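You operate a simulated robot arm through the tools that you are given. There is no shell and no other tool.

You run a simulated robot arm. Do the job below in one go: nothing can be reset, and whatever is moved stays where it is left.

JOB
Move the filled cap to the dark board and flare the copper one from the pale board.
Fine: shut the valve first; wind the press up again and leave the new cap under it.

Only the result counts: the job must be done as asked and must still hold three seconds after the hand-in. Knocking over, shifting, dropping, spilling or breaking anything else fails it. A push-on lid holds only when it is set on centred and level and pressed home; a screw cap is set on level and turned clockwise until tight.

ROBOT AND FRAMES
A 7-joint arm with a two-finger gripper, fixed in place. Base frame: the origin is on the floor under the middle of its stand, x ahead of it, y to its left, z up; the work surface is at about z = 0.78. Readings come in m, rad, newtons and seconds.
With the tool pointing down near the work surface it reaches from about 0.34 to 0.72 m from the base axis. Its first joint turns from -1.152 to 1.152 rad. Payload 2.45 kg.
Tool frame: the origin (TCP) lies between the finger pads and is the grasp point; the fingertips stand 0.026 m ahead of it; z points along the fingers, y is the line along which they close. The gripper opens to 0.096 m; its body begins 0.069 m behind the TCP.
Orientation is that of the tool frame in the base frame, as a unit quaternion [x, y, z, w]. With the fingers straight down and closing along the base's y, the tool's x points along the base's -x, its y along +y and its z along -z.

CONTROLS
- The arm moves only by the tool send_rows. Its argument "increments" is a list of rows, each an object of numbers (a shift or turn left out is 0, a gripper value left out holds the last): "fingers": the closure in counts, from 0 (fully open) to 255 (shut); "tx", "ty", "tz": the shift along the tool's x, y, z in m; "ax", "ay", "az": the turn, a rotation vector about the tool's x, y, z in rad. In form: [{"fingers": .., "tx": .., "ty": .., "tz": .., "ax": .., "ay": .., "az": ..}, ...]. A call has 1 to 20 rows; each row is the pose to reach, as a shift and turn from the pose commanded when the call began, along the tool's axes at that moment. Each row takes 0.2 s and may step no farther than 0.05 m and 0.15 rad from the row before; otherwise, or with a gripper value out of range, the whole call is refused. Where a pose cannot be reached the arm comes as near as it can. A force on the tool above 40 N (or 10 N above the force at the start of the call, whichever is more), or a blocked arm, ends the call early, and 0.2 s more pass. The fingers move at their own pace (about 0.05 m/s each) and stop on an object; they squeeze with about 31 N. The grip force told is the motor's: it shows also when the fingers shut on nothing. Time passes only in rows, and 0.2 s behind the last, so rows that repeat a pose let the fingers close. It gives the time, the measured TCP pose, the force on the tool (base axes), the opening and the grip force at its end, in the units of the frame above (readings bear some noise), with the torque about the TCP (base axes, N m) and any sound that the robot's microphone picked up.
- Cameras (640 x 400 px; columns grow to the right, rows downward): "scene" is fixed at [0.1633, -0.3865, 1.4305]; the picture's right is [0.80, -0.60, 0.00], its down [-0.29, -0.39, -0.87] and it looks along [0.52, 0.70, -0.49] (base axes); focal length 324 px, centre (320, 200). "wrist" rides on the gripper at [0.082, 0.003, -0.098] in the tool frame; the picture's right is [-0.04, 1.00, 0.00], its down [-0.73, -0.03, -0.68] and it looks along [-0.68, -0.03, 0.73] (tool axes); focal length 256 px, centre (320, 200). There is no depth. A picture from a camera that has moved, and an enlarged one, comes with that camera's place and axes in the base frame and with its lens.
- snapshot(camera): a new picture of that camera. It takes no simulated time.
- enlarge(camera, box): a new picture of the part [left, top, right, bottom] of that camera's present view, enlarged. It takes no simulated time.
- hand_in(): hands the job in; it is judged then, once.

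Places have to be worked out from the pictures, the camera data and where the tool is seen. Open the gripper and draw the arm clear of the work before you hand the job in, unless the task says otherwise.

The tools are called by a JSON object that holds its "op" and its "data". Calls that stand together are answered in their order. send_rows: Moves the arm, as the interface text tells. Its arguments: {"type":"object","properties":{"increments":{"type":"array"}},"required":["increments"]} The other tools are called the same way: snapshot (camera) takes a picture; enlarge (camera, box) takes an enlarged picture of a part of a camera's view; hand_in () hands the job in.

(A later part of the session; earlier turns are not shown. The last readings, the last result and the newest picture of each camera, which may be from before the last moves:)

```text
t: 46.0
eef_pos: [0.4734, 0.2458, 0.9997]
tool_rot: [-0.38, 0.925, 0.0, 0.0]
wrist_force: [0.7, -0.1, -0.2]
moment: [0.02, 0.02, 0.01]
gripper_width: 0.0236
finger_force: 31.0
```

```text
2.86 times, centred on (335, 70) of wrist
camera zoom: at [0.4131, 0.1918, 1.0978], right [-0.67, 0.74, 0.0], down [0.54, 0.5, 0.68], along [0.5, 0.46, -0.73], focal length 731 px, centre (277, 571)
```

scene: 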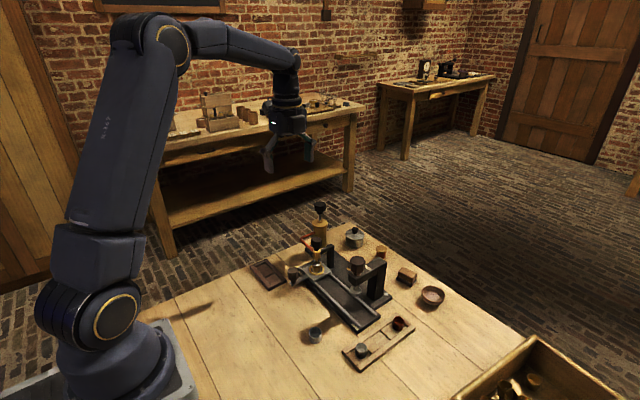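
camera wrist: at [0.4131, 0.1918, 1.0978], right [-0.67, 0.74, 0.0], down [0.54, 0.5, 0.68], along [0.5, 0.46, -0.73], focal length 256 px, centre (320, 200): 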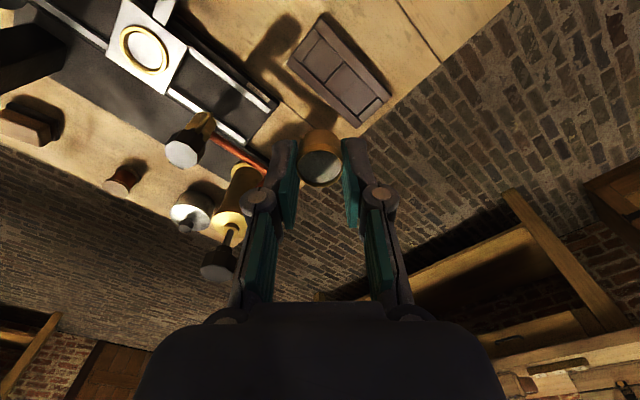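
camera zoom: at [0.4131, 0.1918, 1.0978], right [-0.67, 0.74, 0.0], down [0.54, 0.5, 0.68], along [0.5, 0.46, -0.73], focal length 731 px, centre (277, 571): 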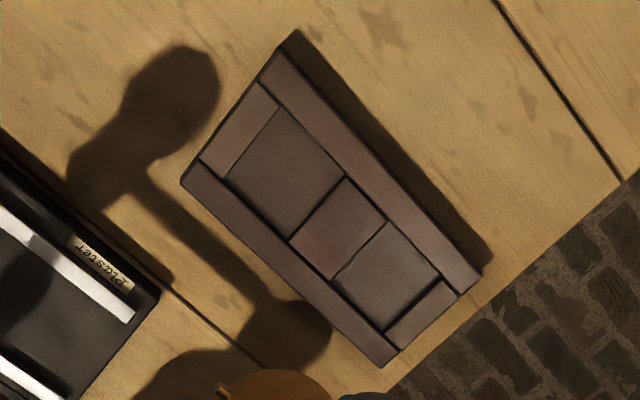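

Pocket 1 centre is ~2.6 mm to the tool's +y side of the TCP. I'll correct and descend to about 15 mm above the pocket, then check.

{"op": "send_rows", "data": {"increments": [{"tx": 0.0008, "ty": 0.0026, "tz": 0.01}, {"tx": 0.0008, "ty": 0.0026, "tz": 0.035}, {"tx": 0.0008, "ty": 0.0026, "tz": 0.065}, {"tx": 0.0008, "ty": 0.0026, "tz": 0.095}, {"tx": 0.0008, "ty": 0.0026, "tz": 0.125}, {"tx": 0.0008, "ty": 0.0026, "tz": 0.148}, {"tx": 0.0008, "ty": 0.0026, "tz": 0.16}, {"tx": 0.0008, "ty": 0.0026, "tz": 0.163}, {"tx": 0.0008, "ty": 0.0026, "tz": 0.163}]}}

{"op": "snapshot", "data": {"camera": "wrist"}}

{"op": "enlarge", "data": {"camera": "wrist", "box": [230, 60, 420, 220]}}

{"op": "enlarge", "data": {"camera": "scene", "box": [235, 230, 305, 300]}}

```text
t: 48.0
eef_pos: [0.4707, 0.2486, 0.8364]
tool_rot: [-0.381, 0.925, 0.0, 0.0]
wrist_force: [-0.1, 0.8, -0.3]
moment: [-0.03, -0.01, -0.01]
gripper_width: 0.0235
finger_force: 31.4
```

```text
taken
camera wrist: at [0.4103, 0.1943, 0.9341], right [-0.67, 0.74, 0.0], down [0.54, 0.5, 0.68], along [0.5, 0.46, -0.73], focal length 256 px, centre (320, 200)
```

wrist: 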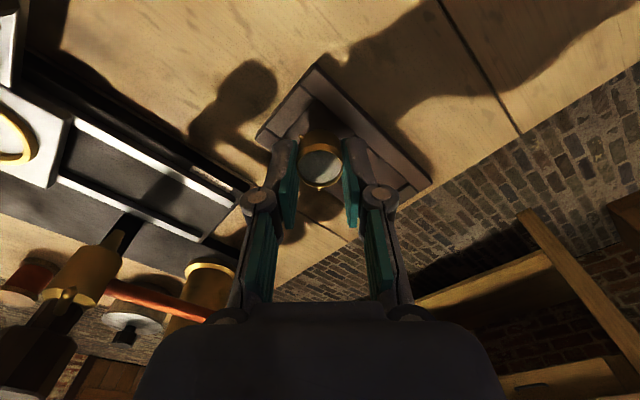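

```text
2.50 times, centred on (325, 140) of wrist
camera zoom: at [0.4103, 0.1943, 0.9341], right [-0.67, 0.74, 0.0], down [0.54, 0.5, 0.68], along [0.5, 0.46, -0.73], focal length 640 px, centre (308, 350)
```

zoom: 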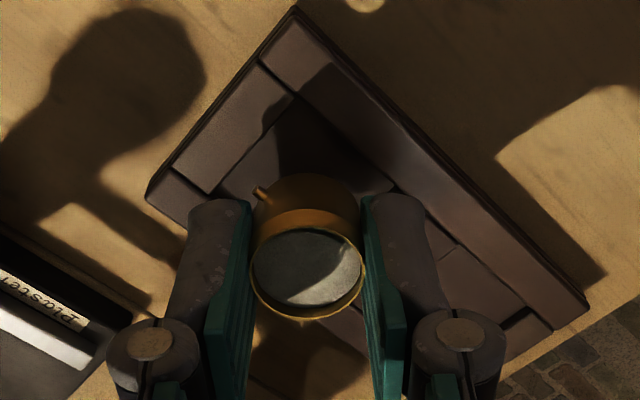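

```text
5.71 times, centred on (270, 265) of scene
camera zoom: at [0.1633, -0.3865, 1.4305], right [0.8, -0.6, 0.0], down [-0.29, -0.39, -0.87], along [0.52, 0.7, -0.49], focal length 1852 px, centre (606, -171)
```

zoom: 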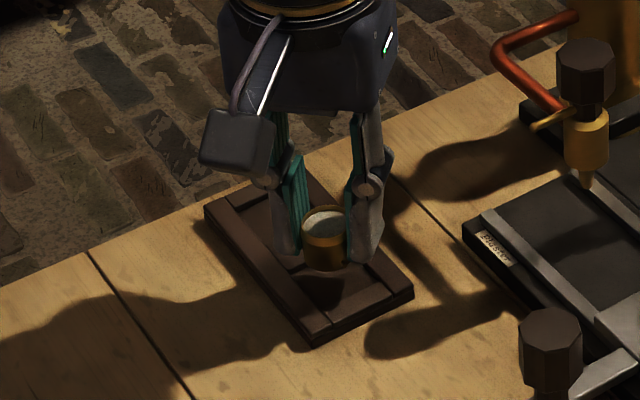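

The cap hangs level over the pocket. I'll lower it to just above the expected contact height and then creep down watching the force.

{"op": "send_rows", "data": {"increments": [{"tz": 0.004}, {"tz": 0.008}, {"tz": 0.011}, {"tz": 0.012}, {"tz": 0.012}]}}

{"op": "enlarge", "data": {"camera": "scene", "box": [250, 250, 300, 295]}}

```text
t: 49.2
eef_pos: [0.4695, 0.2487, 0.8238]
tool_rot: [-0.38, 0.925, 0.0, 0.0]
wrist_force: [0.2, -0.1, -0.2]
moment: [-0.01, -0.03, -0.01]
gripper_width: 0.0238
finger_force: 30.5
```

```text
8.89 times, centred on (275, 272) of scene
camera zoom: at [0.1633, -0.3865, 1.4305], right [0.8, -0.6, 0.0], down [-0.29, -0.39, -0.87], along [0.52, 0.7, -0.49], focal length 2881 px, centre (720, -444)
```

zoom: 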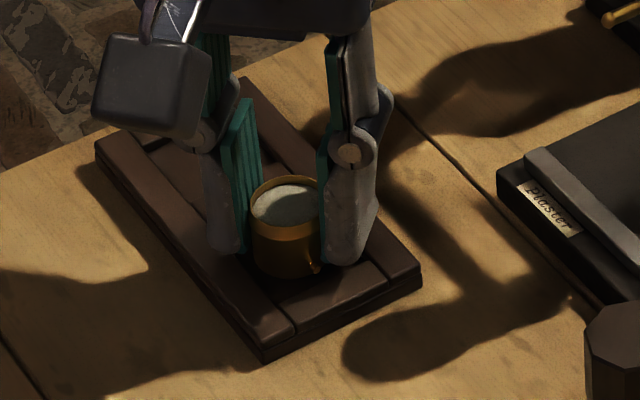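

No contact yet. I'll creep down in half-millimetre steps.

{"op": "send_rows", "data": {"increments": [{"tz": 0.0005}, {"tz": 0.001}, {"tz": 0.0015}, {"tz": 0.002}, {"tz": 0.002}]}}

```text
t: 50.4
eef_pos: [0.4708, 0.2493, 0.8206]
tool_rot: [-0.38, 0.925, 0.0, 0.0]
wrist_force: [-0.4, 0.0, -0.1]
moment: [0.03, 0.0, -0.01]
gripper_width: 0.0237
finger_force: 30.7
```

{"op": "send_rows", "data": {"increments": [{"tz": 0.0005}, {"tz": 0.001}, {"tz": 0.0015}, {"tz": 0.0015}]}}

{"op": "enlarge", "data": {"camera": "scene", "box": [255, 255, 295, 295]}}

```text
t: 51.4
eef_pos: [0.4708, 0.2481, 0.8199]
tool_rot: [-0.38, 0.925, 0.0, 0.0]
wrist_force: [0.1, -0.6, 0.0]
moment: [-0.02, 0.04, -0.02]
gripper_width: 0.0237
finger_force: 31.4
```

```text
10.00 times, centred on (275, 275) of scene
camera zoom: at [0.1633, -0.3865, 1.4305], right [0.8, -0.6, 0.0], down [-0.29, -0.39, -0.87], along [0.52, 0.7, -0.49], focal length 3241 px, centre (770, -550)
```

zoom: 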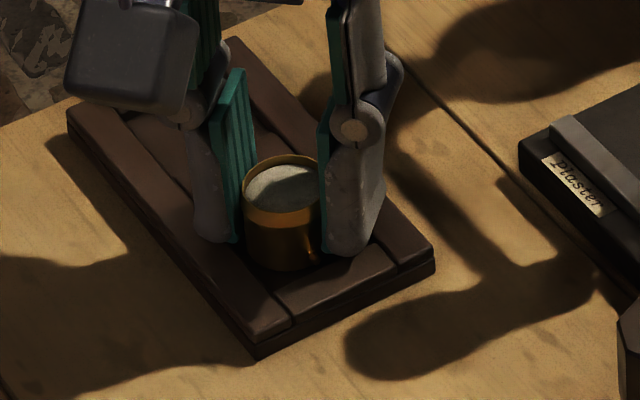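

{"op": "send_rows", "data": {"increments": [{"tz": 0.0005}, {"tz": 0.001}, {"tz": 0.0015}, {"tz": 0.0015}]}}

```text
t: 52.4
eef_pos: [0.4711, 0.2481, 0.8187]
tool_rot: [-0.381, 0.925, 0.0, 0.001]
wrist_force: [0.1, 0.3, -0.2]
moment: [-0.01, 0.05, -0.02]
gripper_width: 0.0236
finger_force: 30.5
```

{"op": "send_rows", "data": {"increments": [{"tz": 0.0005}, {"tz": 0.001}, {"tz": 0.0015}, {"tz": 0.0015}]}}

```text
t: 53.4
eef_pos: [0.4711, 0.249, 0.8182]
tool_rot: [-0.38, 0.925, 0.0, 0.001]
wrist_force: [-4.4, -4.2, 18.8]
moment: [-0.16, 0.16, 0.01]
gripper_width: 0.0235
finger_force: 30.7
```

Contact: 18.8 N upward. I'll look at how the cap sits before releasing.

{"op": "enlarge", "data": {"camera": "scene", "box": [255, 255, 295, 295]}}

{"op": "enlarge", "data": {"camera": "wrist", "box": [230, 60, 420, 220]}}

```text
10.00 times, centred on (275, 275) of scene
camera zoom: at [0.1629, -0.3868, 1.4305], right [0.8, -0.6, 0.0], down [-0.29, -0.39, -0.87], along [0.52, 0.7, -0.49], focal length 3241 px, centre (770, -550)
```

zoom: 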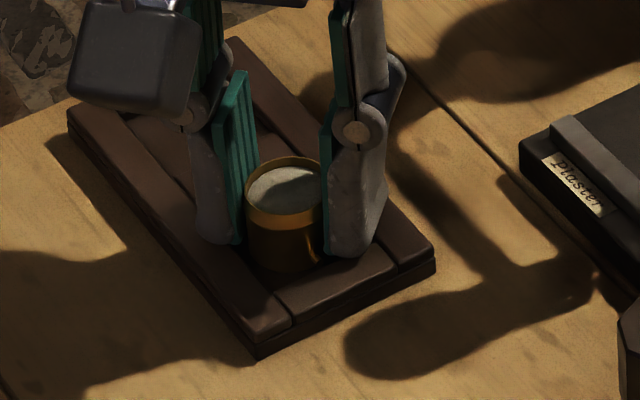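

```text
2.50 times, centred on (325, 140) of wrist
camera zoom: at [0.4107, 0.1944, 0.916], right [-0.67, 0.74, 0.0], down [0.54, 0.5, 0.68], along [0.5, 0.46, -0.73], focal length 640 px, centre (308, 350)
```

zoom: 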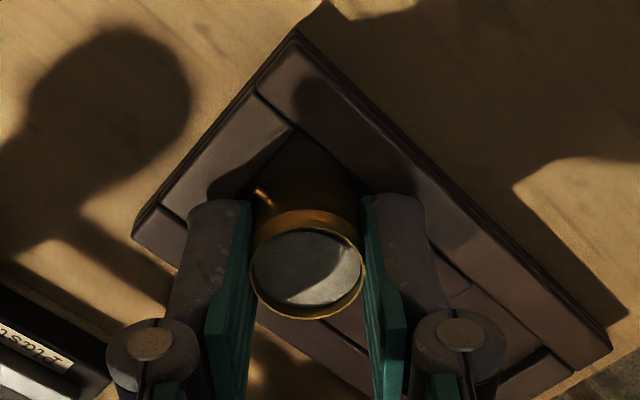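

The cap rests on the pocket floor, fingertips ~4 mm above the rails. I'll ease off half a millimetre and open the fingers gently.

{"op": "send_rows", "data": {"increments": [{"tz": -0.0005}, {"tz": -0.0007}, {"tz": -0.0007, "fingers": 185}, {"tz": -0.0007, "fingers": 175}, {"tz": -0.0007, "fingers": 160}, {"tz": -0.0007, "fingers": 149}, {"tz": -0.0007}]}}

{"op": "enlarge", "data": {"camera": "scene", "box": [255, 255, 295, 295]}}

{"op": "enlarge", "data": {"camera": "wrist", "box": [230, 60, 420, 220]}}

```text
t: 55.0
eef_pos: [0.4704, 0.2477, 0.8175]
tool_rot: [-0.38, 0.925, 0.0, 0.0]
wrist_force: [0.3, 0.3, 0.7]
moment: [0.01, 0.02, 0.01]
gripper_width: 0.0397
finger_force: 0.2
```

```text
10.00 times, centred on (275, 275) of scene
camera zoom: at [0.1633, -0.3865, 1.4305], right [0.8, -0.6, 0.0], down [-0.29, -0.39, -0.87], along [0.52, 0.7, -0.49], focal length 3241 px, centre (770, -550)
```

zoom: 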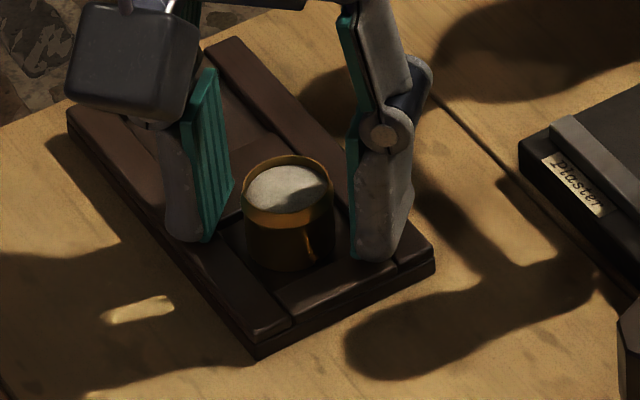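

```text
2.50 times, centred on (325, 140) of wrist
camera zoom: at [0.41, 0.1939, 0.916], right [-0.67, 0.74, 0.0], down [0.54, 0.5, 0.68], along [0.5, 0.46, -0.73], focal length 640 px, centre (308, 350)
```

zoom: 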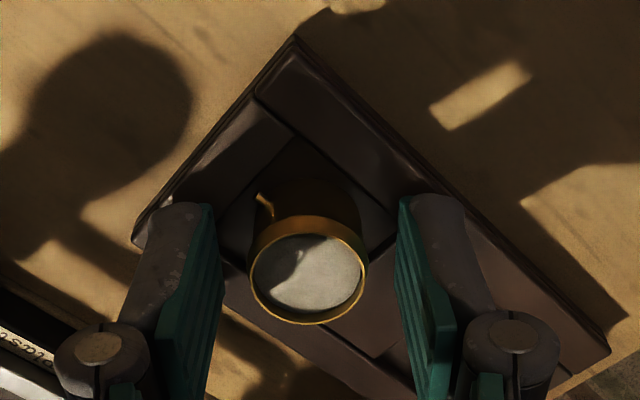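

The cap stands upright in the pocket, released. I'll rise straight up and check that it stays put.

{"op": "send_rows", "data": {"increments": [{"tz": -0.006}, {"tz": -0.018}, {"tz": -0.04}, {"tz": -0.075}, {"tz": -0.115}, {"tz": -0.155}, {"tz": -0.18}, {"tz": -0.18}]}}

{"op": "snapshot", "data": {"camera": "wrist"}}

{"op": "enlarge", "data": {"camera": "scene", "box": [245, 245, 305, 305]}}

```text
t: 56.8
eef_pos: [0.4682, 0.247, 0.9993]
tool_rot: [-0.381, 0.925, 0.0, 0.0]
wrist_force: [0.0, -0.1, -1.5]
moment: [0.01, 0.01, 0.0]
gripper_width: 0.0399
finger_force: 0.0
```

```text
taken
camera wrist: at [0.4084, 0.1918, 1.0978], right [-0.67, 0.74, 0.0], down [0.54, 0.5, 0.68], along [0.5, 0.46, -0.73], focal length 256 px, centre (320, 200)
```

wrist: 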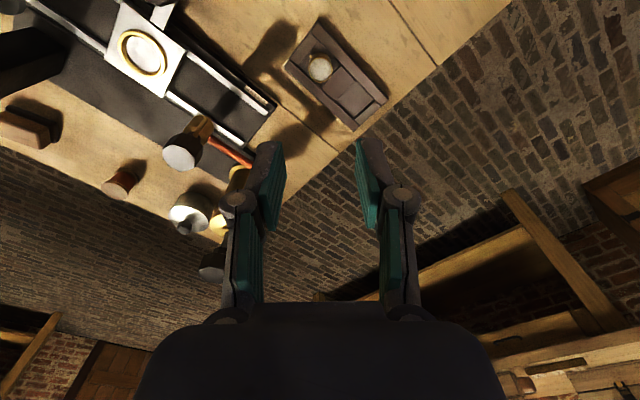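

```text
6.67 times, centred on (275, 275) of scene
camera zoom: at [0.1633, -0.3865, 1.4305], right [0.8, -0.6, 0.0], down [-0.29, -0.39, -0.87], along [0.52, 0.7, -0.49], focal length 2161 px, centre (620, -300)
```

zoom: 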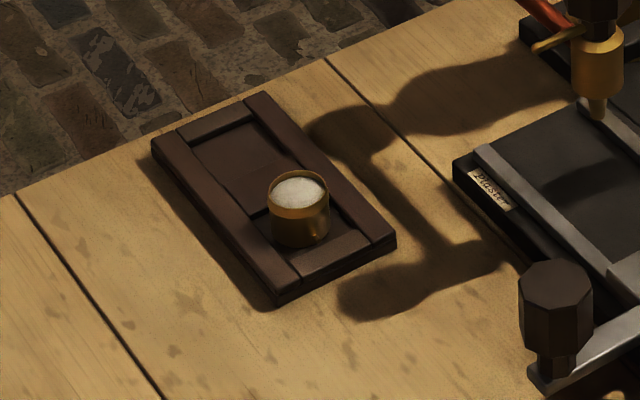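

{"op": "enlarge", "data": {"camera": "scene", "box": [258, 255, 290, 287]}}

{"op": "enlarge", "data": {"camera": "wrist", "box": [280, 15, 390, 130]}}

```text
12.50 times, centred on (274, 271) of scene
camera zoom: at [0.1633, -0.3865, 1.4305], right [0.8, -0.6, 0.0], down [-0.29, -0.39, -0.87], along [0.52, 0.7, -0.49], focal length 4051 px, centre (895, -688)
```

zoom: 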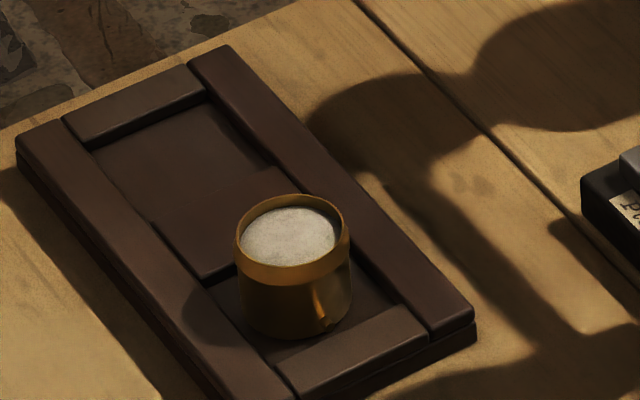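

```text
3.48 times, centred on (335, 72) of wrist
camera zoom: at [0.4084, 0.1918, 1.0978], right [-0.67, 0.74, 0.0], down [0.54, 0.5, 0.68], along [0.5, 0.46, -0.73], focal length 890 px, centre (268, 644)
```

zoom: 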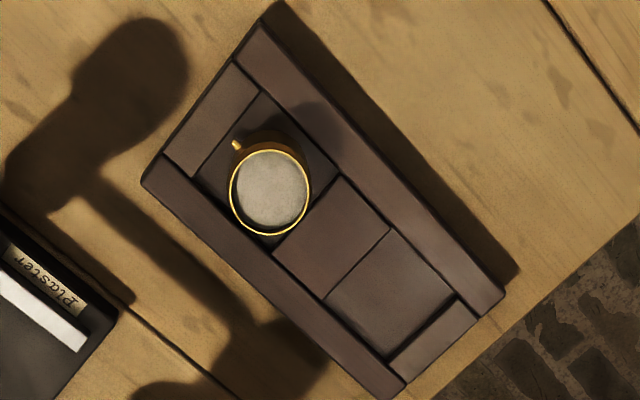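

The filled cap sits upright in the dark board's pocket. Now I'll travel above everything to a hover over the copper cap, about (0.631, -0.075).

{"op": "send_rows", "data": {"increments": [{"tz": -0.03}, {"tz": -0.03, "tx": 0.006, "ty": -0.02}, {"tz": -0.03, "tx": 0.018, "ty": -0.055}, {"tz": -0.03, "tx": 0.031, "ty": -0.095}, {"tz": -0.03, "tx": 0.044, "ty": -0.135}, {"tz": -0.03, "tx": 0.057, "ty": -0.175}, {"tz": -0.03, "tx": 0.07, "ty": -0.215}, {"tz": -0.03, "tx": 0.083, "ty": -0.255}, {"tz": -0.03, "tx": 0.096, "ty": -0.295}, {"tz": -0.03, "tx": 0.107, "ty": -0.328}, {"tz": -0.03, "tx": 0.1119, "ty": -0.3432}, {"tz": 0.0, "tx": 0.1119, "ty": -0.3432}, {"tz": 0.04, "tx": 0.1119, "ty": -0.3432}, {"tz": 0.06, "tx": 0.1119, "ty": -0.3432}, {"tz": 0.06, "tx": 0.1119, "ty": -0.3432}]}}

{"op": "snapshot", "data": {"camera": "wrist"}}

{"op": "enlarge", "data": {"camera": "wrist", "box": [260, 40, 380, 160]}}

{"op": "enlarge", "data": {"camera": "scene", "box": [320, 220, 460, 360]}}

```text
t: 60.0
eef_pos: [0.6333, -0.0769, 0.9368]
tool_rot: [-0.38, 0.925, -0.001, -0.001]
wrist_force: [-0.1, -0.2, 0.0]
moment: [-0.03, 0.02, 0.01]
gripper_width: 0.0398
finger_force: 0.1
```

```text
taken
camera wrist: at [0.5727, -0.1311, 1.0349], right [-0.67, 0.74, 0.0], down [0.54, 0.5, 0.68], along [0.5, 0.46, -0.73], focal length 256 px, centre (320, 200)
```

wrist: 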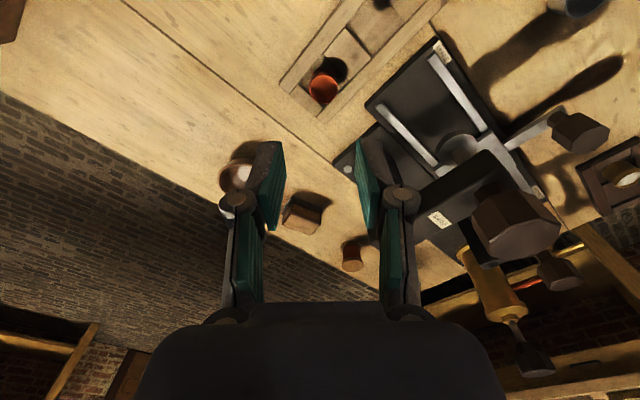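

```text
3.33 times, centred on (320, 100) of wrist
camera zoom: at [0.5727, -0.1311, 1.0349], right [-0.67, 0.74, 0.0], down [0.54, 0.5, 0.68], along [0.5, 0.46, -0.73], focal length 853 px, centre (320, 533)
```

zoom: 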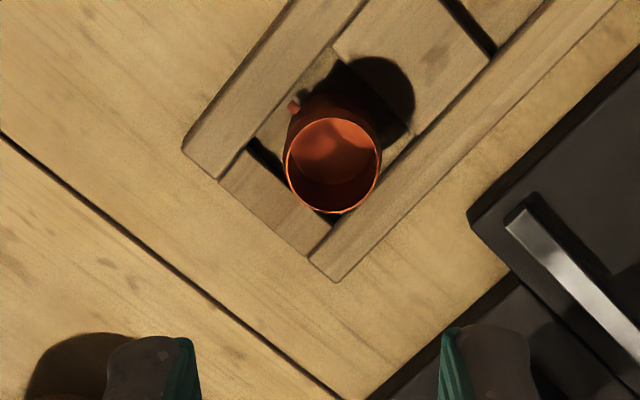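

```text
2.86 times, centred on (390, 290) of scene
camera zoom: at [0.1633, -0.3865, 1.4305], right [0.8, -0.6, 0.0], down [-0.29, -0.39, -0.87], along [0.52, 0.7, -0.49], focal length 926 px, centre (120, -57)
```

zoom: 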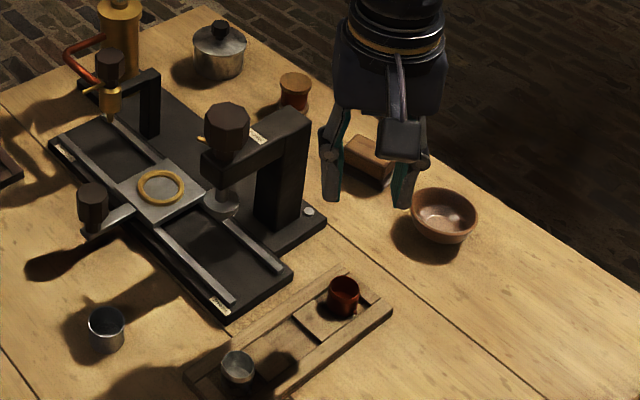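

Copper cap rim is 3.4 mm to the tool's +y side. I'll correct and descend to straddle it (TCP z≈0.822), checking before closing.

{"op": "send_rows", "data": {"increments": [{"ty": 0.0034, "tz": 0.02}, {"ty": 0.0034, "tz": 0.045}, {"ty": 0.0034, "tz": 0.07}, {"ty": 0.0034, "tz": 0.09}, {"ty": 0.0034, "tz": 0.105}, {"ty": 0.0034, "tz": 0.112}, {"ty": 0.0034, "tz": 0.115}, {"ty": 0.0034, "tz": 0.115}]}}

{"op": "enlarge", "data": {"camera": "wrist", "box": [230, 60, 420, 220]}}

{"op": "enlarge", "data": {"camera": "scene", "box": [370, 270, 430, 345]}}

```text
t: 61.8
eef_pos: [0.6309, -0.071, 0.8227]
tool_rot: [-0.38, 0.925, -0.001, 0.001]
wrist_force: [0.6, 0.3, -0.7]
moment: [-0.03, -0.01, 0.01]
gripper_width: 0.0397
finger_force: 0.0
```

```text
2.50 times, centred on (325, 140) of wrist
camera zoom: at [0.5703, -0.1263, 0.9206], right [-0.67, 0.74, 0.0], down [0.54, 0.5, 0.68], along [0.5, 0.46, -0.73], focal length 640 px, centre (308, 350)
```

zoom: 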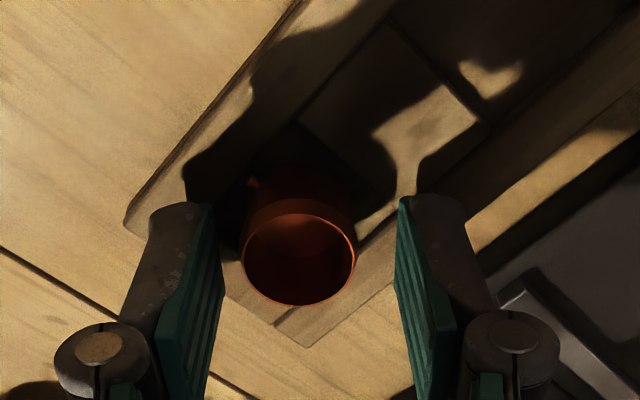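

```text
5.33 times, centred on (400, 308) of scene
camera zoom: at [0.1633, -0.3865, 1.4305], right [0.8, -0.6, 0.0], down [-0.29, -0.39, -0.87], along [0.52, 0.7, -0.49], focal length 1729 px, centre (-107, -373)
```

zoom: 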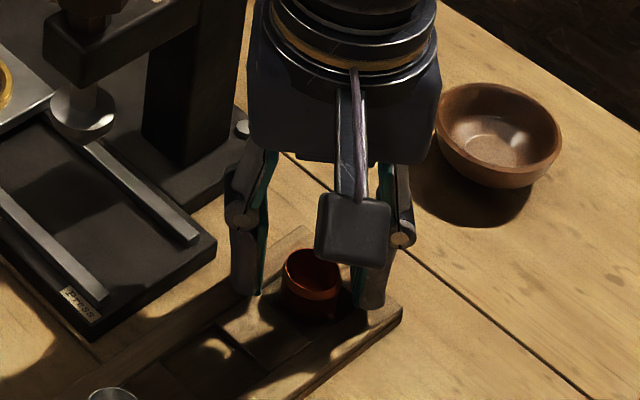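

The cap is ~2 mm to the tool's -y side now; I'll make a small correction so both pads meet it together.

{"op": "send_rows", "data": {"increments": [{"tx": 0.0007, "ty": -0.0011}, {"tx": 0.0014, "ty": -0.0022}, {"tx": 0.0014, "ty": -0.0022}, {"tx": 0.0014, "ty": -0.0022}]}}

{"op": "enlarge", "data": {"camera": "wrist", "box": [230, 60, 420, 220]}}

```text
t: 62.8
eef_pos: [0.6297, -0.073, 0.8211]
tool_rot: [-0.38, 0.925, 0.0, 0.0]
wrist_force: [0.4, -0.1, -0.1]
moment: [-0.04, 0.03, 0.0]
gripper_width: 0.0399
finger_force: 0.1
```

```text
2.50 times, centred on (325, 140) of wrist
camera zoom: at [0.5705, -0.1286, 0.9205], right [-0.67, 0.74, 0.0], down [0.54, 0.5, 0.68], along [0.5, 0.46, -0.73], focal length 640 px, centre (308, 350)
```

zoom: 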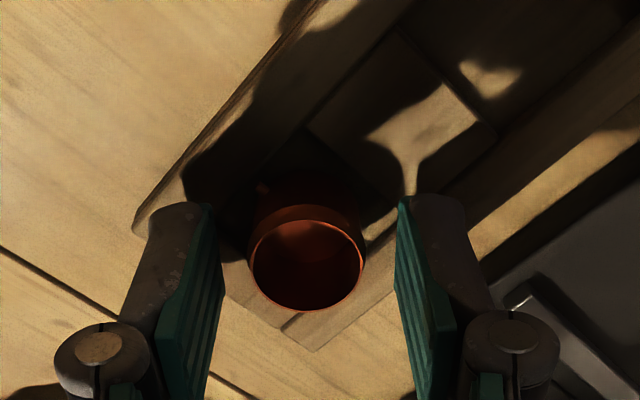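

Centred now. Closing on the copper cap.

{"op": "send_rows", "data": {"increments": [{"fingers": 165}, {"fingers": 180}, {"fingers": 195}, {"fingers": 215}, {"fingers": 235}, {"fingers": 255}, {"fingers": 255}]}}

{"op": "enlarge", "data": {"camera": "wrist", "box": [230, 60, 420, 220]}}

{"op": "enlarge", "data": {"camera": "scene", "box": [370, 270, 430, 345]}}

```text
t: 64.4
eef_pos: [0.6304, -0.0754, 0.8221]
tool_rot: [-0.38, 0.925, 0.0, 0.0]
wrist_force: [0.4, 0.3, -0.9]
moment: [-0.03, -0.01, -0.02]
gripper_width: 0.0235
finger_force: 30.8
```

```text
2.50 times, centred on (325, 140) of wrist
camera zoom: at [0.5705, -0.1285, 0.9205], right [-0.67, 0.74, 0.0], down [0.54, 0.5, 0.68], along [0.5, 0.46, -0.73], focal length 640 px, centre (308, 350)
```

zoom: 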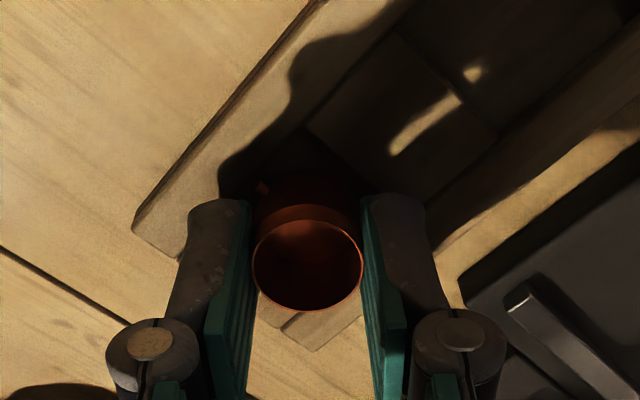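

```text
5.33 times, centred on (400, 308) of scene
camera zoom: at [0.1633, -0.3865, 1.4305], right [0.8, -0.6, 0.0], down [-0.29, -0.39, -0.87], along [0.52, 0.7, -0.49], focal length 1729 px, centre (-107, -373)
```

zoom: 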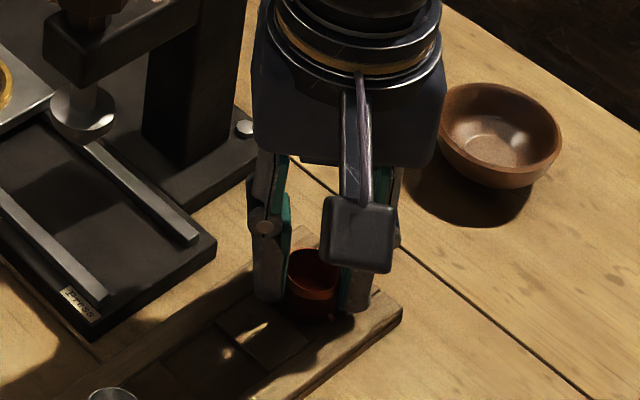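

Copper cap gripped (23.5 mm). Lifting slowly.

{"op": "send_rows", "data": {"increments": [{"tz": -0.003}, {"tz": -0.008}, {"tz": -0.018}, {"tz": -0.03}, {"tz": -0.04}, {"tz": -0.04}]}}

{"op": "enlarge", "data": {"camera": "scene", "box": [350, 250, 440, 350]}}

{"op": "enlarge", "data": {"camera": "wrist", "box": [230, 60, 420, 220]}}

```text
t: 65.8
eef_pos: [0.6296, -0.0735, 0.8628]
tool_rot: [-0.38, 0.925, 0.0, 0.0]
wrist_force: [-0.6, 0.5, 0.4]
moment: [0.01, 0.0, -0.01]
gripper_width: 0.0237
finger_force: 30.7
```

```text
4.00 times, centred on (395, 300) of scene
camera zoom: at [0.1633, -0.3865, 1.4305], right [0.8, -0.6, 0.0], down [-0.29, -0.39, -0.87], along [0.52, 0.7, -0.49], focal length 1296 px, centre (20, -200)
```

zoom: 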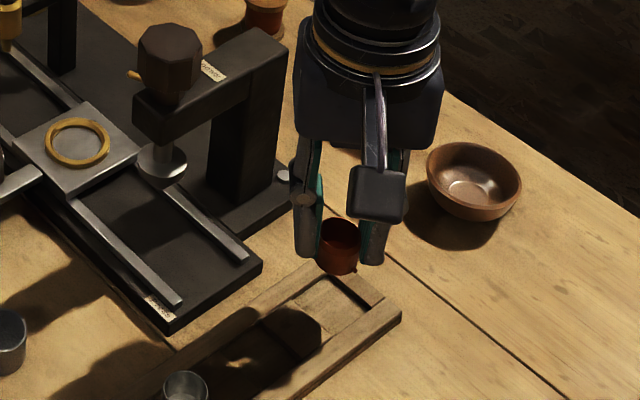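

```text
2.50 times, centred on (325, 140) of wrist
camera zoom: at [0.5686, -0.1279, 0.9621], right [-0.67, 0.74, 0.0], down [0.54, 0.5, 0.68], along [0.5, 0.46, -0.73], focal length 640 px, centre (308, 350)
```

zoom: 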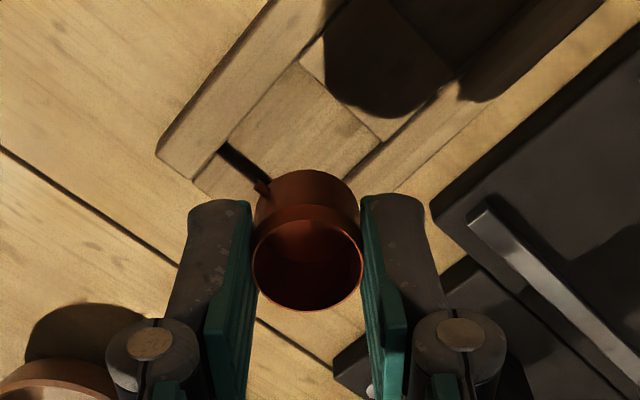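

The copper cap is lifted cleanly. I'll raise it well above the press knob, carry it over the carriage ring at about (0.5805, 0.1065), and lower to a hover.

{"op": "send_rows", "data": {"increments": [{"tz": -0.03}, {"tz": -0.07}, {"tz": -0.11}, {"tz": -0.15}, {"tz": -0.165}, {"tz": -0.165, "tx": -0.008, "ty": 0.014}, {"tz": -0.165, "tx": -0.024, "ty": 0.042}, {"tz": -0.165, "tx": -0.042, "ty": 0.074}, {"tz": -0.165, "tx": -0.06, "ty": 0.106}, {"tz": -0.165, "tx": -0.077, "ty": 0.136}, {"tz": -0.165, "tx": -0.088, "ty": 0.155}, {"tz": -0.165, "tx": -0.0915, "ty": 0.161}, {"tz": -0.15, "tx": -0.0915, "ty": 0.161}, {"tz": -0.12, "tx": -0.0915, "ty": 0.161}, {"tz": -0.085, "tx": -0.0915, "ty": 0.161}, {"tz": -0.06, "tx": -0.0915, "ty": 0.161}, {"tz": -0.05, "tx": -0.0915, "ty": 0.161}, {"tz": -0.05, "tx": -0.0915, "ty": 0.161}]}}

{"op": "snapshot", "data": {"camera": "wrist"}}

{"op": "enlarge", "data": {"camera": "wrist", "box": [250, 60, 390, 200]}}

{"op": "enlarge", "data": {"camera": "scene", "box": [300, 210, 400, 310]}}

```text
t: 69.6
eef_pos: [0.5839, 0.102, 0.9145]
tool_rot: [-0.381, 0.925, 0.001, 0.0]
wrist_force: [-0.3, 0.7, -0.2]
moment: [-0.01, -0.01, -0.03]
gripper_width: 0.0236
finger_force: 30.9
```

```text
taken
camera wrist: at [0.5235, 0.0484, 1.0119], right [-0.67, 0.74, 0.0], down [0.54, 0.5, 0.68], along [0.5, 0.46, -0.73], focal length 256 px, centre (320, 200)
```

wrist: 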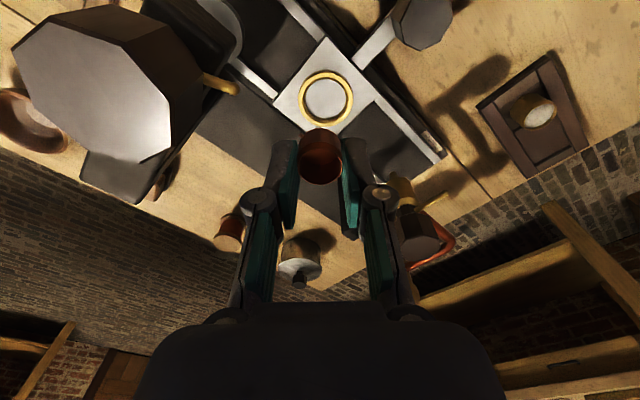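

```text
2.86 times, centred on (320, 130) of wrist
camera zoom: at [0.5235, 0.0484, 1.0119], right [-0.67, 0.74, 0.0], down [0.54, 0.5, 0.68], along [0.5, 0.46, -0.73], focal length 731 px, centre (320, 400)
```

zoom: 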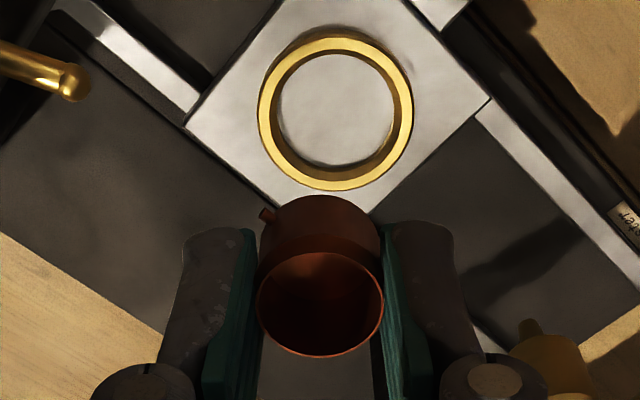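

```text
4.00 times, centred on (350, 260) of scene
camera zoom: at [0.1633, -0.3865, 1.4305], right [0.8, -0.6, 0.0], down [-0.29, -0.39, -0.87], along [0.52, 0.7, -0.49], focal length 1296 px, centre (200, -40)
```

zoom: 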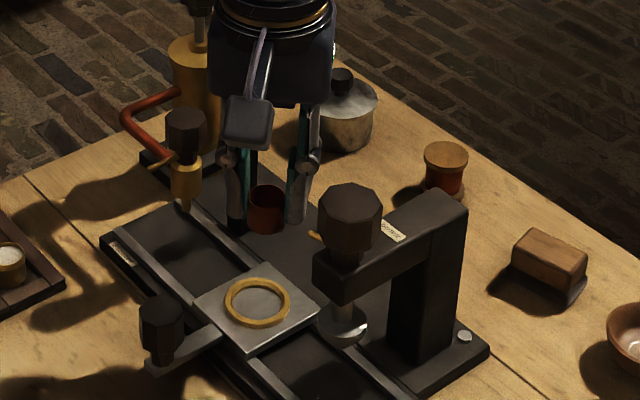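

Ring centre is 4 mm to the tool's +y side; I'll correct and lower to about 30 mm above the seat, then re-measure.

{"op": "send_rows", "data": {"increments": [{"tx": 0.0005, "ty": 0.002}, {"tx": 0.001, "ty": 0.0041, "tz": 0.008}, {"tx": 0.001, "ty": 0.0041, "tz": 0.02}, {"tx": 0.001, "ty": 0.0041, "tz": 0.03}, {"tx": 0.001, "ty": 0.0041, "tz": 0.035}, {"tx": 0.001, "ty": 0.0041, "tz": 0.035}, {"tx": 0.001, "ty": 0.0041, "tz": 0.035}]}}

{"op": "enlarge", "data": {"camera": "wrist", "box": [250, 60, 390, 200]}}

{"op": "enlarge", "data": {"camera": "scene", "box": [320, 240, 380, 300]}}

```text
t: 71.2
eef_pos: [0.5791, 0.1066, 0.877]
tool_rot: [-0.38, 0.925, 0.001, 0.0]
wrist_force: [-0.7, 0.1, -0.6]
moment: [0.02, -0.04, -0.02]
gripper_width: 0.0238
finger_force: 30.3
```

```text
2.86 times, centred on (320, 130) of wrist
camera zoom: at [0.5181, 0.0519, 0.9754], right [-0.67, 0.74, 0.0], down [0.54, 0.5, 0.68], along [0.5, 0.46, -0.73], focal length 731 px, centre (320, 400)
```

zoom: 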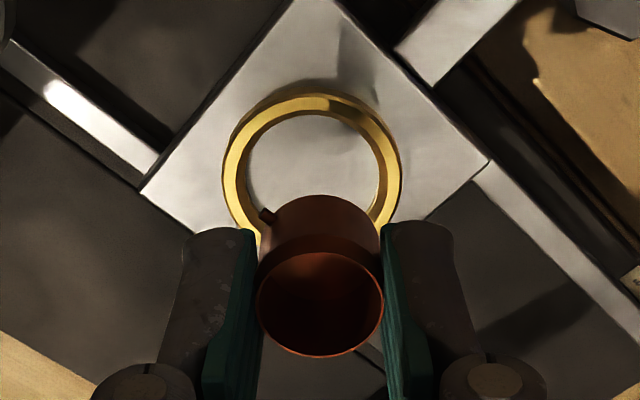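

```text
6.67 times, centred on (350, 270) of scene
camera zoom: at [0.1633, -0.3865, 1.4305], right [0.8, -0.6, 0.0], down [-0.29, -0.39, -0.87], along [0.52, 0.7, -0.49], focal length 2161 px, centre (120, -267)
```

zoom: 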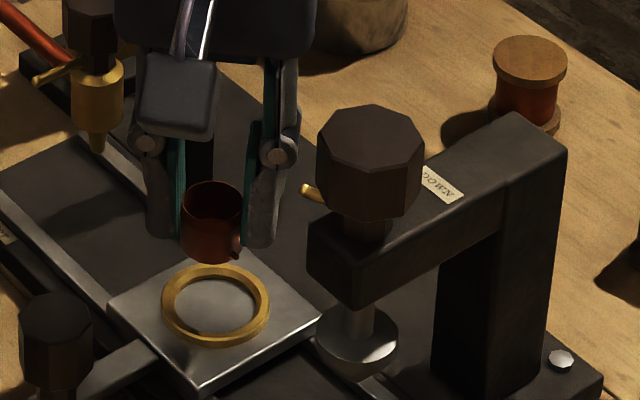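

Now ~2.3 mm past in ty and ~1 mm short forward. Fine correction, holding a few rows to settle.

{"op": "send_rows", "data": {"increments": [{"tx": -0.0005, "ty": -0.0012}, {"tx": -0.001, "ty": -0.0023}, {"tx": -0.001, "ty": -0.0023}, {"tx": -0.001, "ty": -0.0023}, {"tx": -0.001, "ty": -0.0023, "tz": 0.008}, {"tx": -0.001, "ty": -0.0023, "tz": 0.015}, {"tx": -0.001, "ty": -0.0023, "tz": 0.015}, {"tx": -0.001, "ty": -0.0023, "tz": 0.015}]}}

{"op": "enlarge", "data": {"camera": "wrist", "box": [250, 60, 390, 200]}}

{"op": "enlarge", "data": {"camera": "scene", "box": [330, 250, 370, 295]}}

```text
t: 73.0
eef_pos: [0.5816, 0.1068, 0.8619]
tool_rot: [-0.381, 0.925, 0.0, 0.0]
wrist_force: [-0.5, -0.4, -0.4]
moment: [0.01, 0.02, 0.02]
gripper_width: 0.0237
finger_force: 30.9
```

```text
2.86 times, centred on (320, 130) of wrist
camera zoom: at [0.5219, 0.0517, 0.9605], right [-0.67, 0.74, 0.0], down [0.54, 0.5, 0.68], along [0.5, 0.46, -0.73], focal length 731 px, centre (320, 400)
```

zoom: 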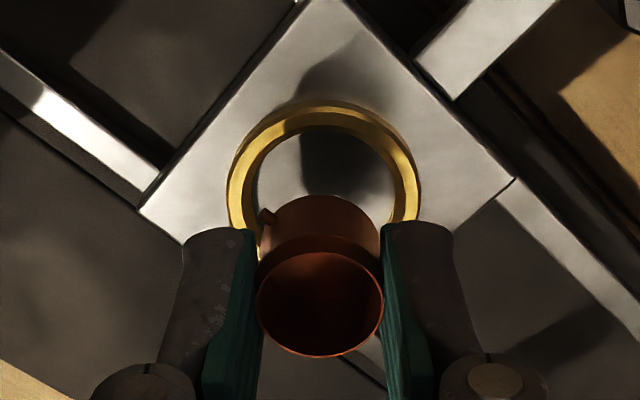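

```text
8.89 times, centred on (350, 272) of scene
camera zoom: at [0.1633, -0.3865, 1.4305], right [0.8, -0.6, 0.0], down [-0.29, -0.39, -0.87], along [0.52, 0.7, -0.49], focal length 2881 px, centre (53, -444)
```

zoom: 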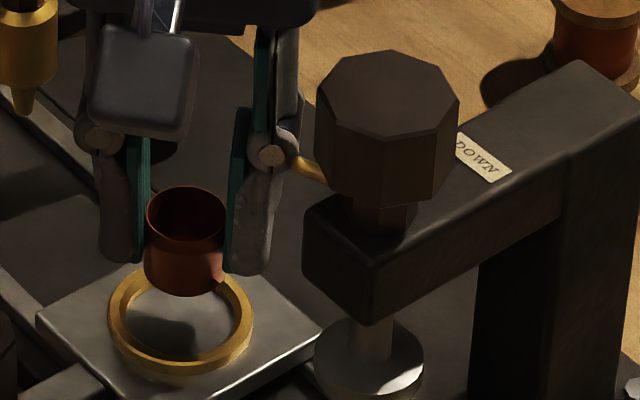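

Residual offset is about 1.4 mm back and 0.5 mm right; correcting and lowering to just above contact.

{"op": "send_rows", "data": {"increments": [{"tx": 0.0014, "ty": 0.0005}, {"tx": 0.0014, "ty": 0.0005}, {"tx": 0.0014, "ty": 0.0005, "tz": 0.006}, {"tx": 0.0014, "ty": 0.0005, "tz": 0.012}, {"tx": 0.0014, "ty": 0.0005, "tz": 0.015}, {"tx": 0.0014, "ty": 0.0005, "tz": 0.015}, {"tx": 0.0014, "ty": 0.0005, "tz": 0.015}]}}

{"op": "enlarge", "data": {"camera": "wrist", "box": [250, 60, 390, 200]}}

{"op": "enlarge", "data": {"camera": "scene", "box": [330, 250, 370, 295]}}

```text
t: 74.6
eef_pos: [0.581, 0.105, 0.8486]
tool_rot: [-0.381, 0.925, 0.0, 0.001]
wrist_force: [0.2, 0.4, -0.4]
moment: [-0.01, -0.02, -0.03]
gripper_width: 0.0236
finger_force: 31.2
```

```text
2.86 times, centred on (320, 130) of wrist
camera zoom: at [0.5203, 0.05, 0.9468], right [-0.67, 0.74, 0.0], down [0.54, 0.5, 0.68], along [0.5, 0.46, -0.73], focal length 731 px, centre (320, 400)
```

zoom: 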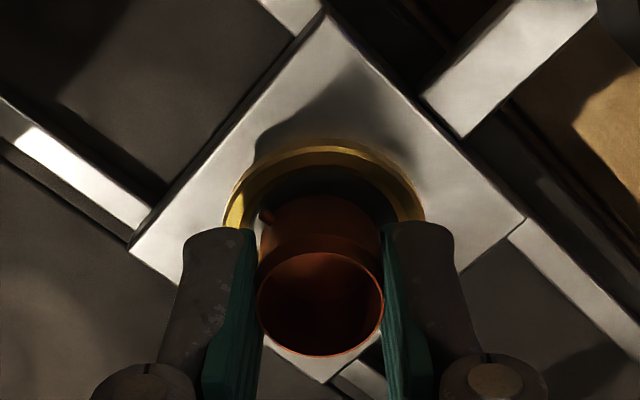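

```text
8.89 times, centred on (350, 272) of scene
camera zoom: at [0.1633, -0.3865, 1.4305], right [0.8, -0.6, 0.0], down [-0.29, -0.39, -0.87], along [0.52, 0.7, -0.49], focal length 2881 px, centre (53, -444)
```

zoom: 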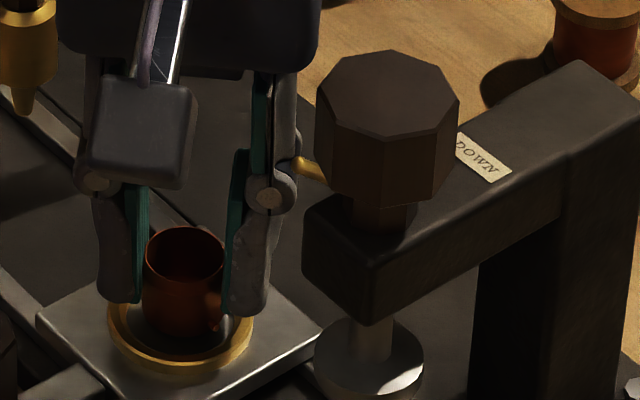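

Nearly centred; nudging 1 mm in +ty and creeping down to contact.

{"op": "send_rows", "data": {"increments": [{"ty": 0.0005}, {"ty": 0.001}, {"ty": 0.001, "tz": 0.0015}, {"ty": 0.001, "tz": 0.003}, {"ty": 0.001, "tz": 0.004}, {"ty": 0.001, "tz": 0.004}]}}

```text
t: 76.0
eef_pos: [0.5787, 0.1066, 0.8439]
tool_rot: [-0.38, 0.925, 0.0, 0.0]
wrist_force: [0.5, -0.2, 0.3]
moment: [-0.02, 0.01, 0.03]
gripper_width: 0.0235
finger_force: 30.8
```

{"op": "send_rows", "data": {"increments": [{"tz": 0.0005}, {"tz": 0.001}, {"tz": 0.0015}, {"tz": 0.0015}]}}

{"op": "enlarge", "data": {"camera": "scene", "box": [330, 250, 370, 295]}}

```text
t: 77.0
eef_pos: [0.5787, 0.1056, 0.8431]
tool_rot: [-0.38, 0.925, 0.001, 0.0]
wrist_force: [-0.3, -0.2, 4.0]
moment: [-0.01, 0.08, 0.0]
gripper_width: 0.0236
finger_force: 31.2
```

```text
8.89 times, centred on (350, 272) of scene
camera zoom: at [0.1632, -0.3866, 1.4305], right [0.8, -0.6, 0.0], down [-0.29, -0.39, -0.87], along [0.52, 0.7, -0.49], focal length 2881 px, centre (53, -444)
```

zoom: 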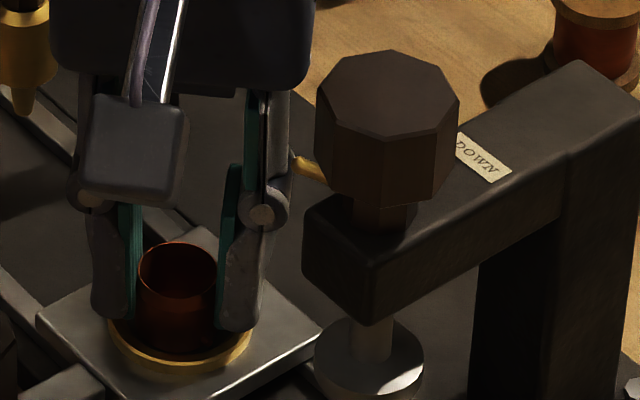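

Contact (4 N). I'll check the centring in the ring once more before releasing.

{"op": "enlarge", "data": {"camera": "wrist", "box": [250, 60, 390, 200]}}

```text
2.86 times, centred on (320, 130) of wrist
camera zoom: at [0.5189, 0.0513, 0.9404], right [-0.67, 0.74, 0.0], down [0.54, 0.5, 0.68], along [0.5, 0.46, -0.73], focal length 731 px, centre (320, 400)
```

zoom: 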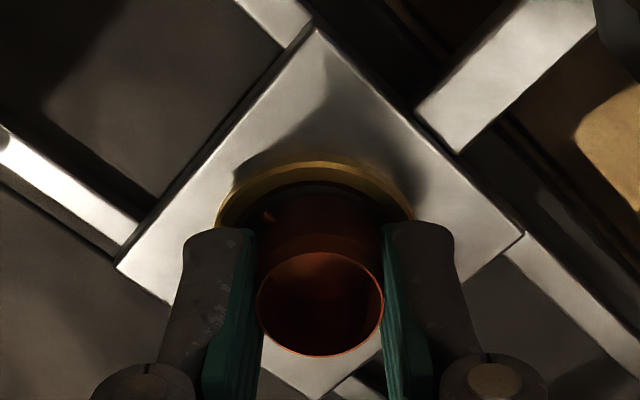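

The cap is ~1.1 mm off toward the tool's +y. I'll lift 2 mm, shift 1 mm back, and set it down again.

{"op": "send_rows", "data": {"increments": [{"tz": -0.001}, {"tz": -0.002}, {"tz": -0.002, "tx": -0.0004, "ty": -0.0005}, {"tz": -0.002, "tx": -0.0008, "ty": -0.001}, {"tz": -0.002, "tx": -0.0008, "ty": -0.001}, {"tz": -0.001, "tx": -0.0008, "ty": -0.001}, {"tz": 0.0, "tx": -0.0008, "ty": -0.001}, {"tz": 0.0, "tx": -0.0008, "ty": -0.001}]}}

{"op": "enlarge", "data": {"camera": "wrist", "box": [250, 60, 390, 200]}}

{"op": "enlarge", "data": {"camera": "scene", "box": [330, 250, 370, 295]}}

```text
t: 78.8
eef_pos: [0.5791, 0.1058, 0.8416]
tool_rot: [-0.38, 0.925, 0.0, 0.0]
wrist_force: [0.3, -0.7, 0.0]
moment: [0.02, 0.01, -0.02]
gripper_width: 0.0235
finger_force: 31.3
```

```text
2.86 times, centred on (320, 130) of wrist
camera zoom: at [0.5185, 0.0505, 0.9408], right [-0.67, 0.74, 0.0], down [0.54, 0.5, 0.68], along [0.5, 0.46, -0.73], focal length 731 px, centre (320, 400)
```

zoom: 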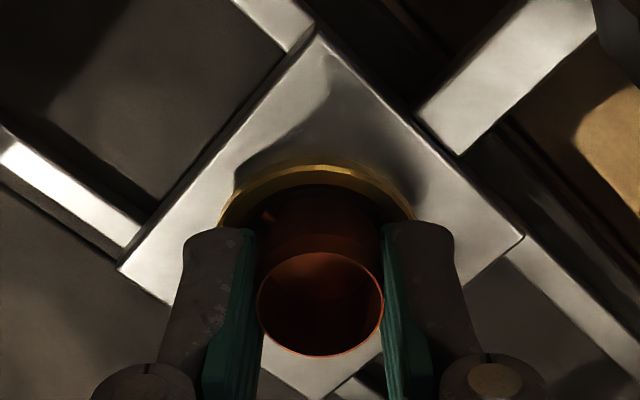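

```text
8.89 times, centred on (350, 272) of scene
camera zoom: at [0.1633, -0.3865, 1.4305], right [0.8, -0.6, 0.0], down [-0.29, -0.39, -0.87], along [0.52, 0.7, -0.49], focal length 2881 px, centre (53, -444)
```

zoom: 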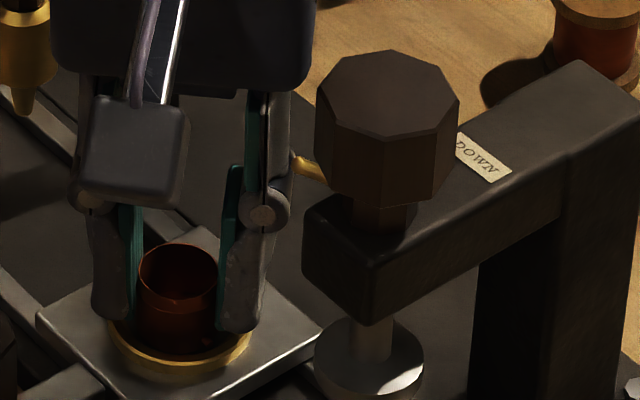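

Still ~0.8 mm off; one more small lift-and-shift.

{"op": "send_rows", "data": {"increments": [{"tz": -0.002}, {"tz": -0.003}, {"tz": -0.003, "tx": -0.0004, "ty": -0.0007}, {"tz": -0.003, "tx": -0.0008, "ty": -0.0014}, {"tz": -0.003, "tx": -0.0008, "ty": -0.0014}, {"tz": -0.002, "tx": -0.0008, "ty": -0.0014}, {"tz": -0.001, "tx": -0.0008, "ty": -0.0014}, {"tz": -0.001, "tx": -0.0008, "ty": -0.0014}]}}

{"op": "enlarge", "data": {"camera": "wrist", "box": [250, 60, 390, 200]}}

{"op": "enlarge", "data": {"camera": "scene", "box": [330, 250, 370, 295]}}

```text
t: 80.6
eef_pos: [0.583, 0.1053, 0.8442]
tool_rot: [-0.38, 0.925, -0.001, 0.0]
wrist_force: [0.3, -0.5, 0.4]
moment: [0.0, 0.02, -0.07]
gripper_width: 0.0237
finger_force: 31.2
```

```text
2.86 times, centred on (320, 130) of wrist
camera zoom: at [0.5215, 0.0506, 0.9416], right [-0.67, 0.74, 0.0], down [0.54, 0.5, 0.68], along [0.5, 0.46, -0.73], focal length 731 px, centre (320, 400)
```

zoom: 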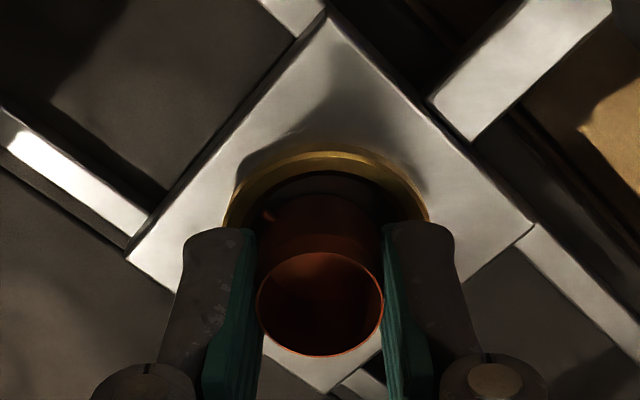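

```text
8.89 times, centred on (350, 272) of scene
camera zoom: at [0.1633, -0.3865, 1.4305], right [0.8, -0.6, 0.0], down [-0.29, -0.39, -0.87], along [0.52, 0.7, -0.49], focal length 2881 px, centre (53, -444)
```

zoom: 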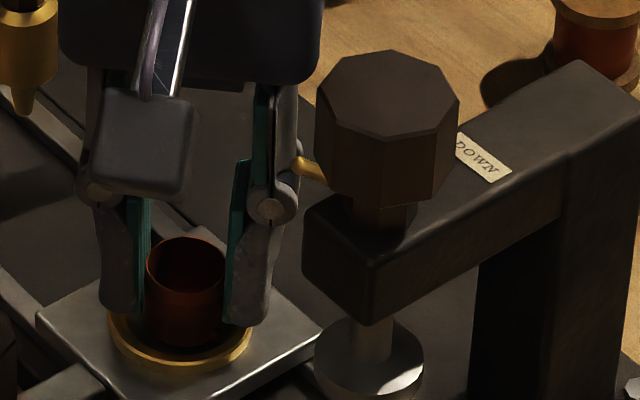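

Overshot by ~1.2 mm the other way. A smaller reverse nudge.

{"op": "send_rows", "data": {"increments": [{"tz": -0.002}, {"tz": -0.002, "ty": 0.0004}, {"tz": -0.002, "ty": 0.0008}, {"tz": -0.002, "ty": 0.0008}, {"tz": -0.001, "ty": 0.0008}, {"tz": 0.0, "ty": 0.0008}, {"tz": 0.0, "ty": 0.0008}]}}

{"op": "enlarge", "data": {"camera": "wrist", "box": [250, 60, 390, 200]}}

{"op": "enlarge", "data": {"camera": "scene", "box": [330, 250, 370, 295]}}

```text
t: 82.2
eef_pos: [0.581, 0.1074, 0.8424]
tool_rot: [-0.381, 0.925, 0.0, 0.0]
wrist_force: [-0.6, 0.4, -0.5]
moment: [0.0, 0.0, 0.0]
gripper_width: 0.0236
finger_force: 30.6
```

```text
2.86 times, centred on (320, 130) of wrist
camera zoom: at [0.5208, 0.0523, 0.941], right [-0.67, 0.74, 0.0], down [0.54, 0.5, 0.68], along [0.5, 0.46, -0.73], focal length 731 px, centre (320, 400)
```

zoom: 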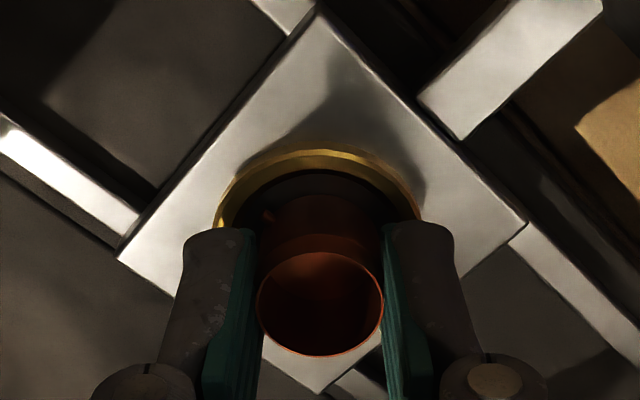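

```text
8.89 times, centred on (350, 272) of scene
camera zoom: at [0.1633, -0.3865, 1.4305], right [0.8, -0.6, 0.0], down [-0.29, -0.39, -0.87], along [0.52, 0.7, -0.49], focal length 2881 px, centre (53, -444)
```

zoom: 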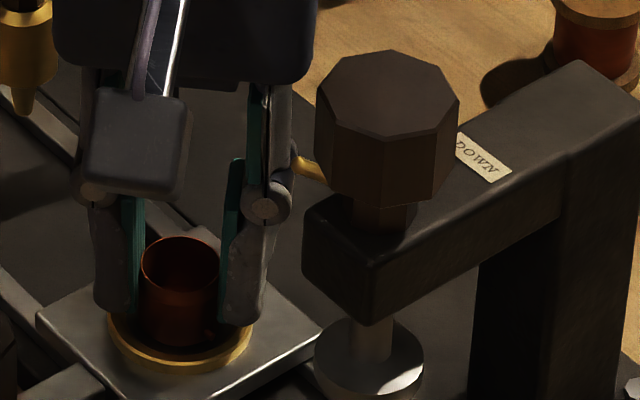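

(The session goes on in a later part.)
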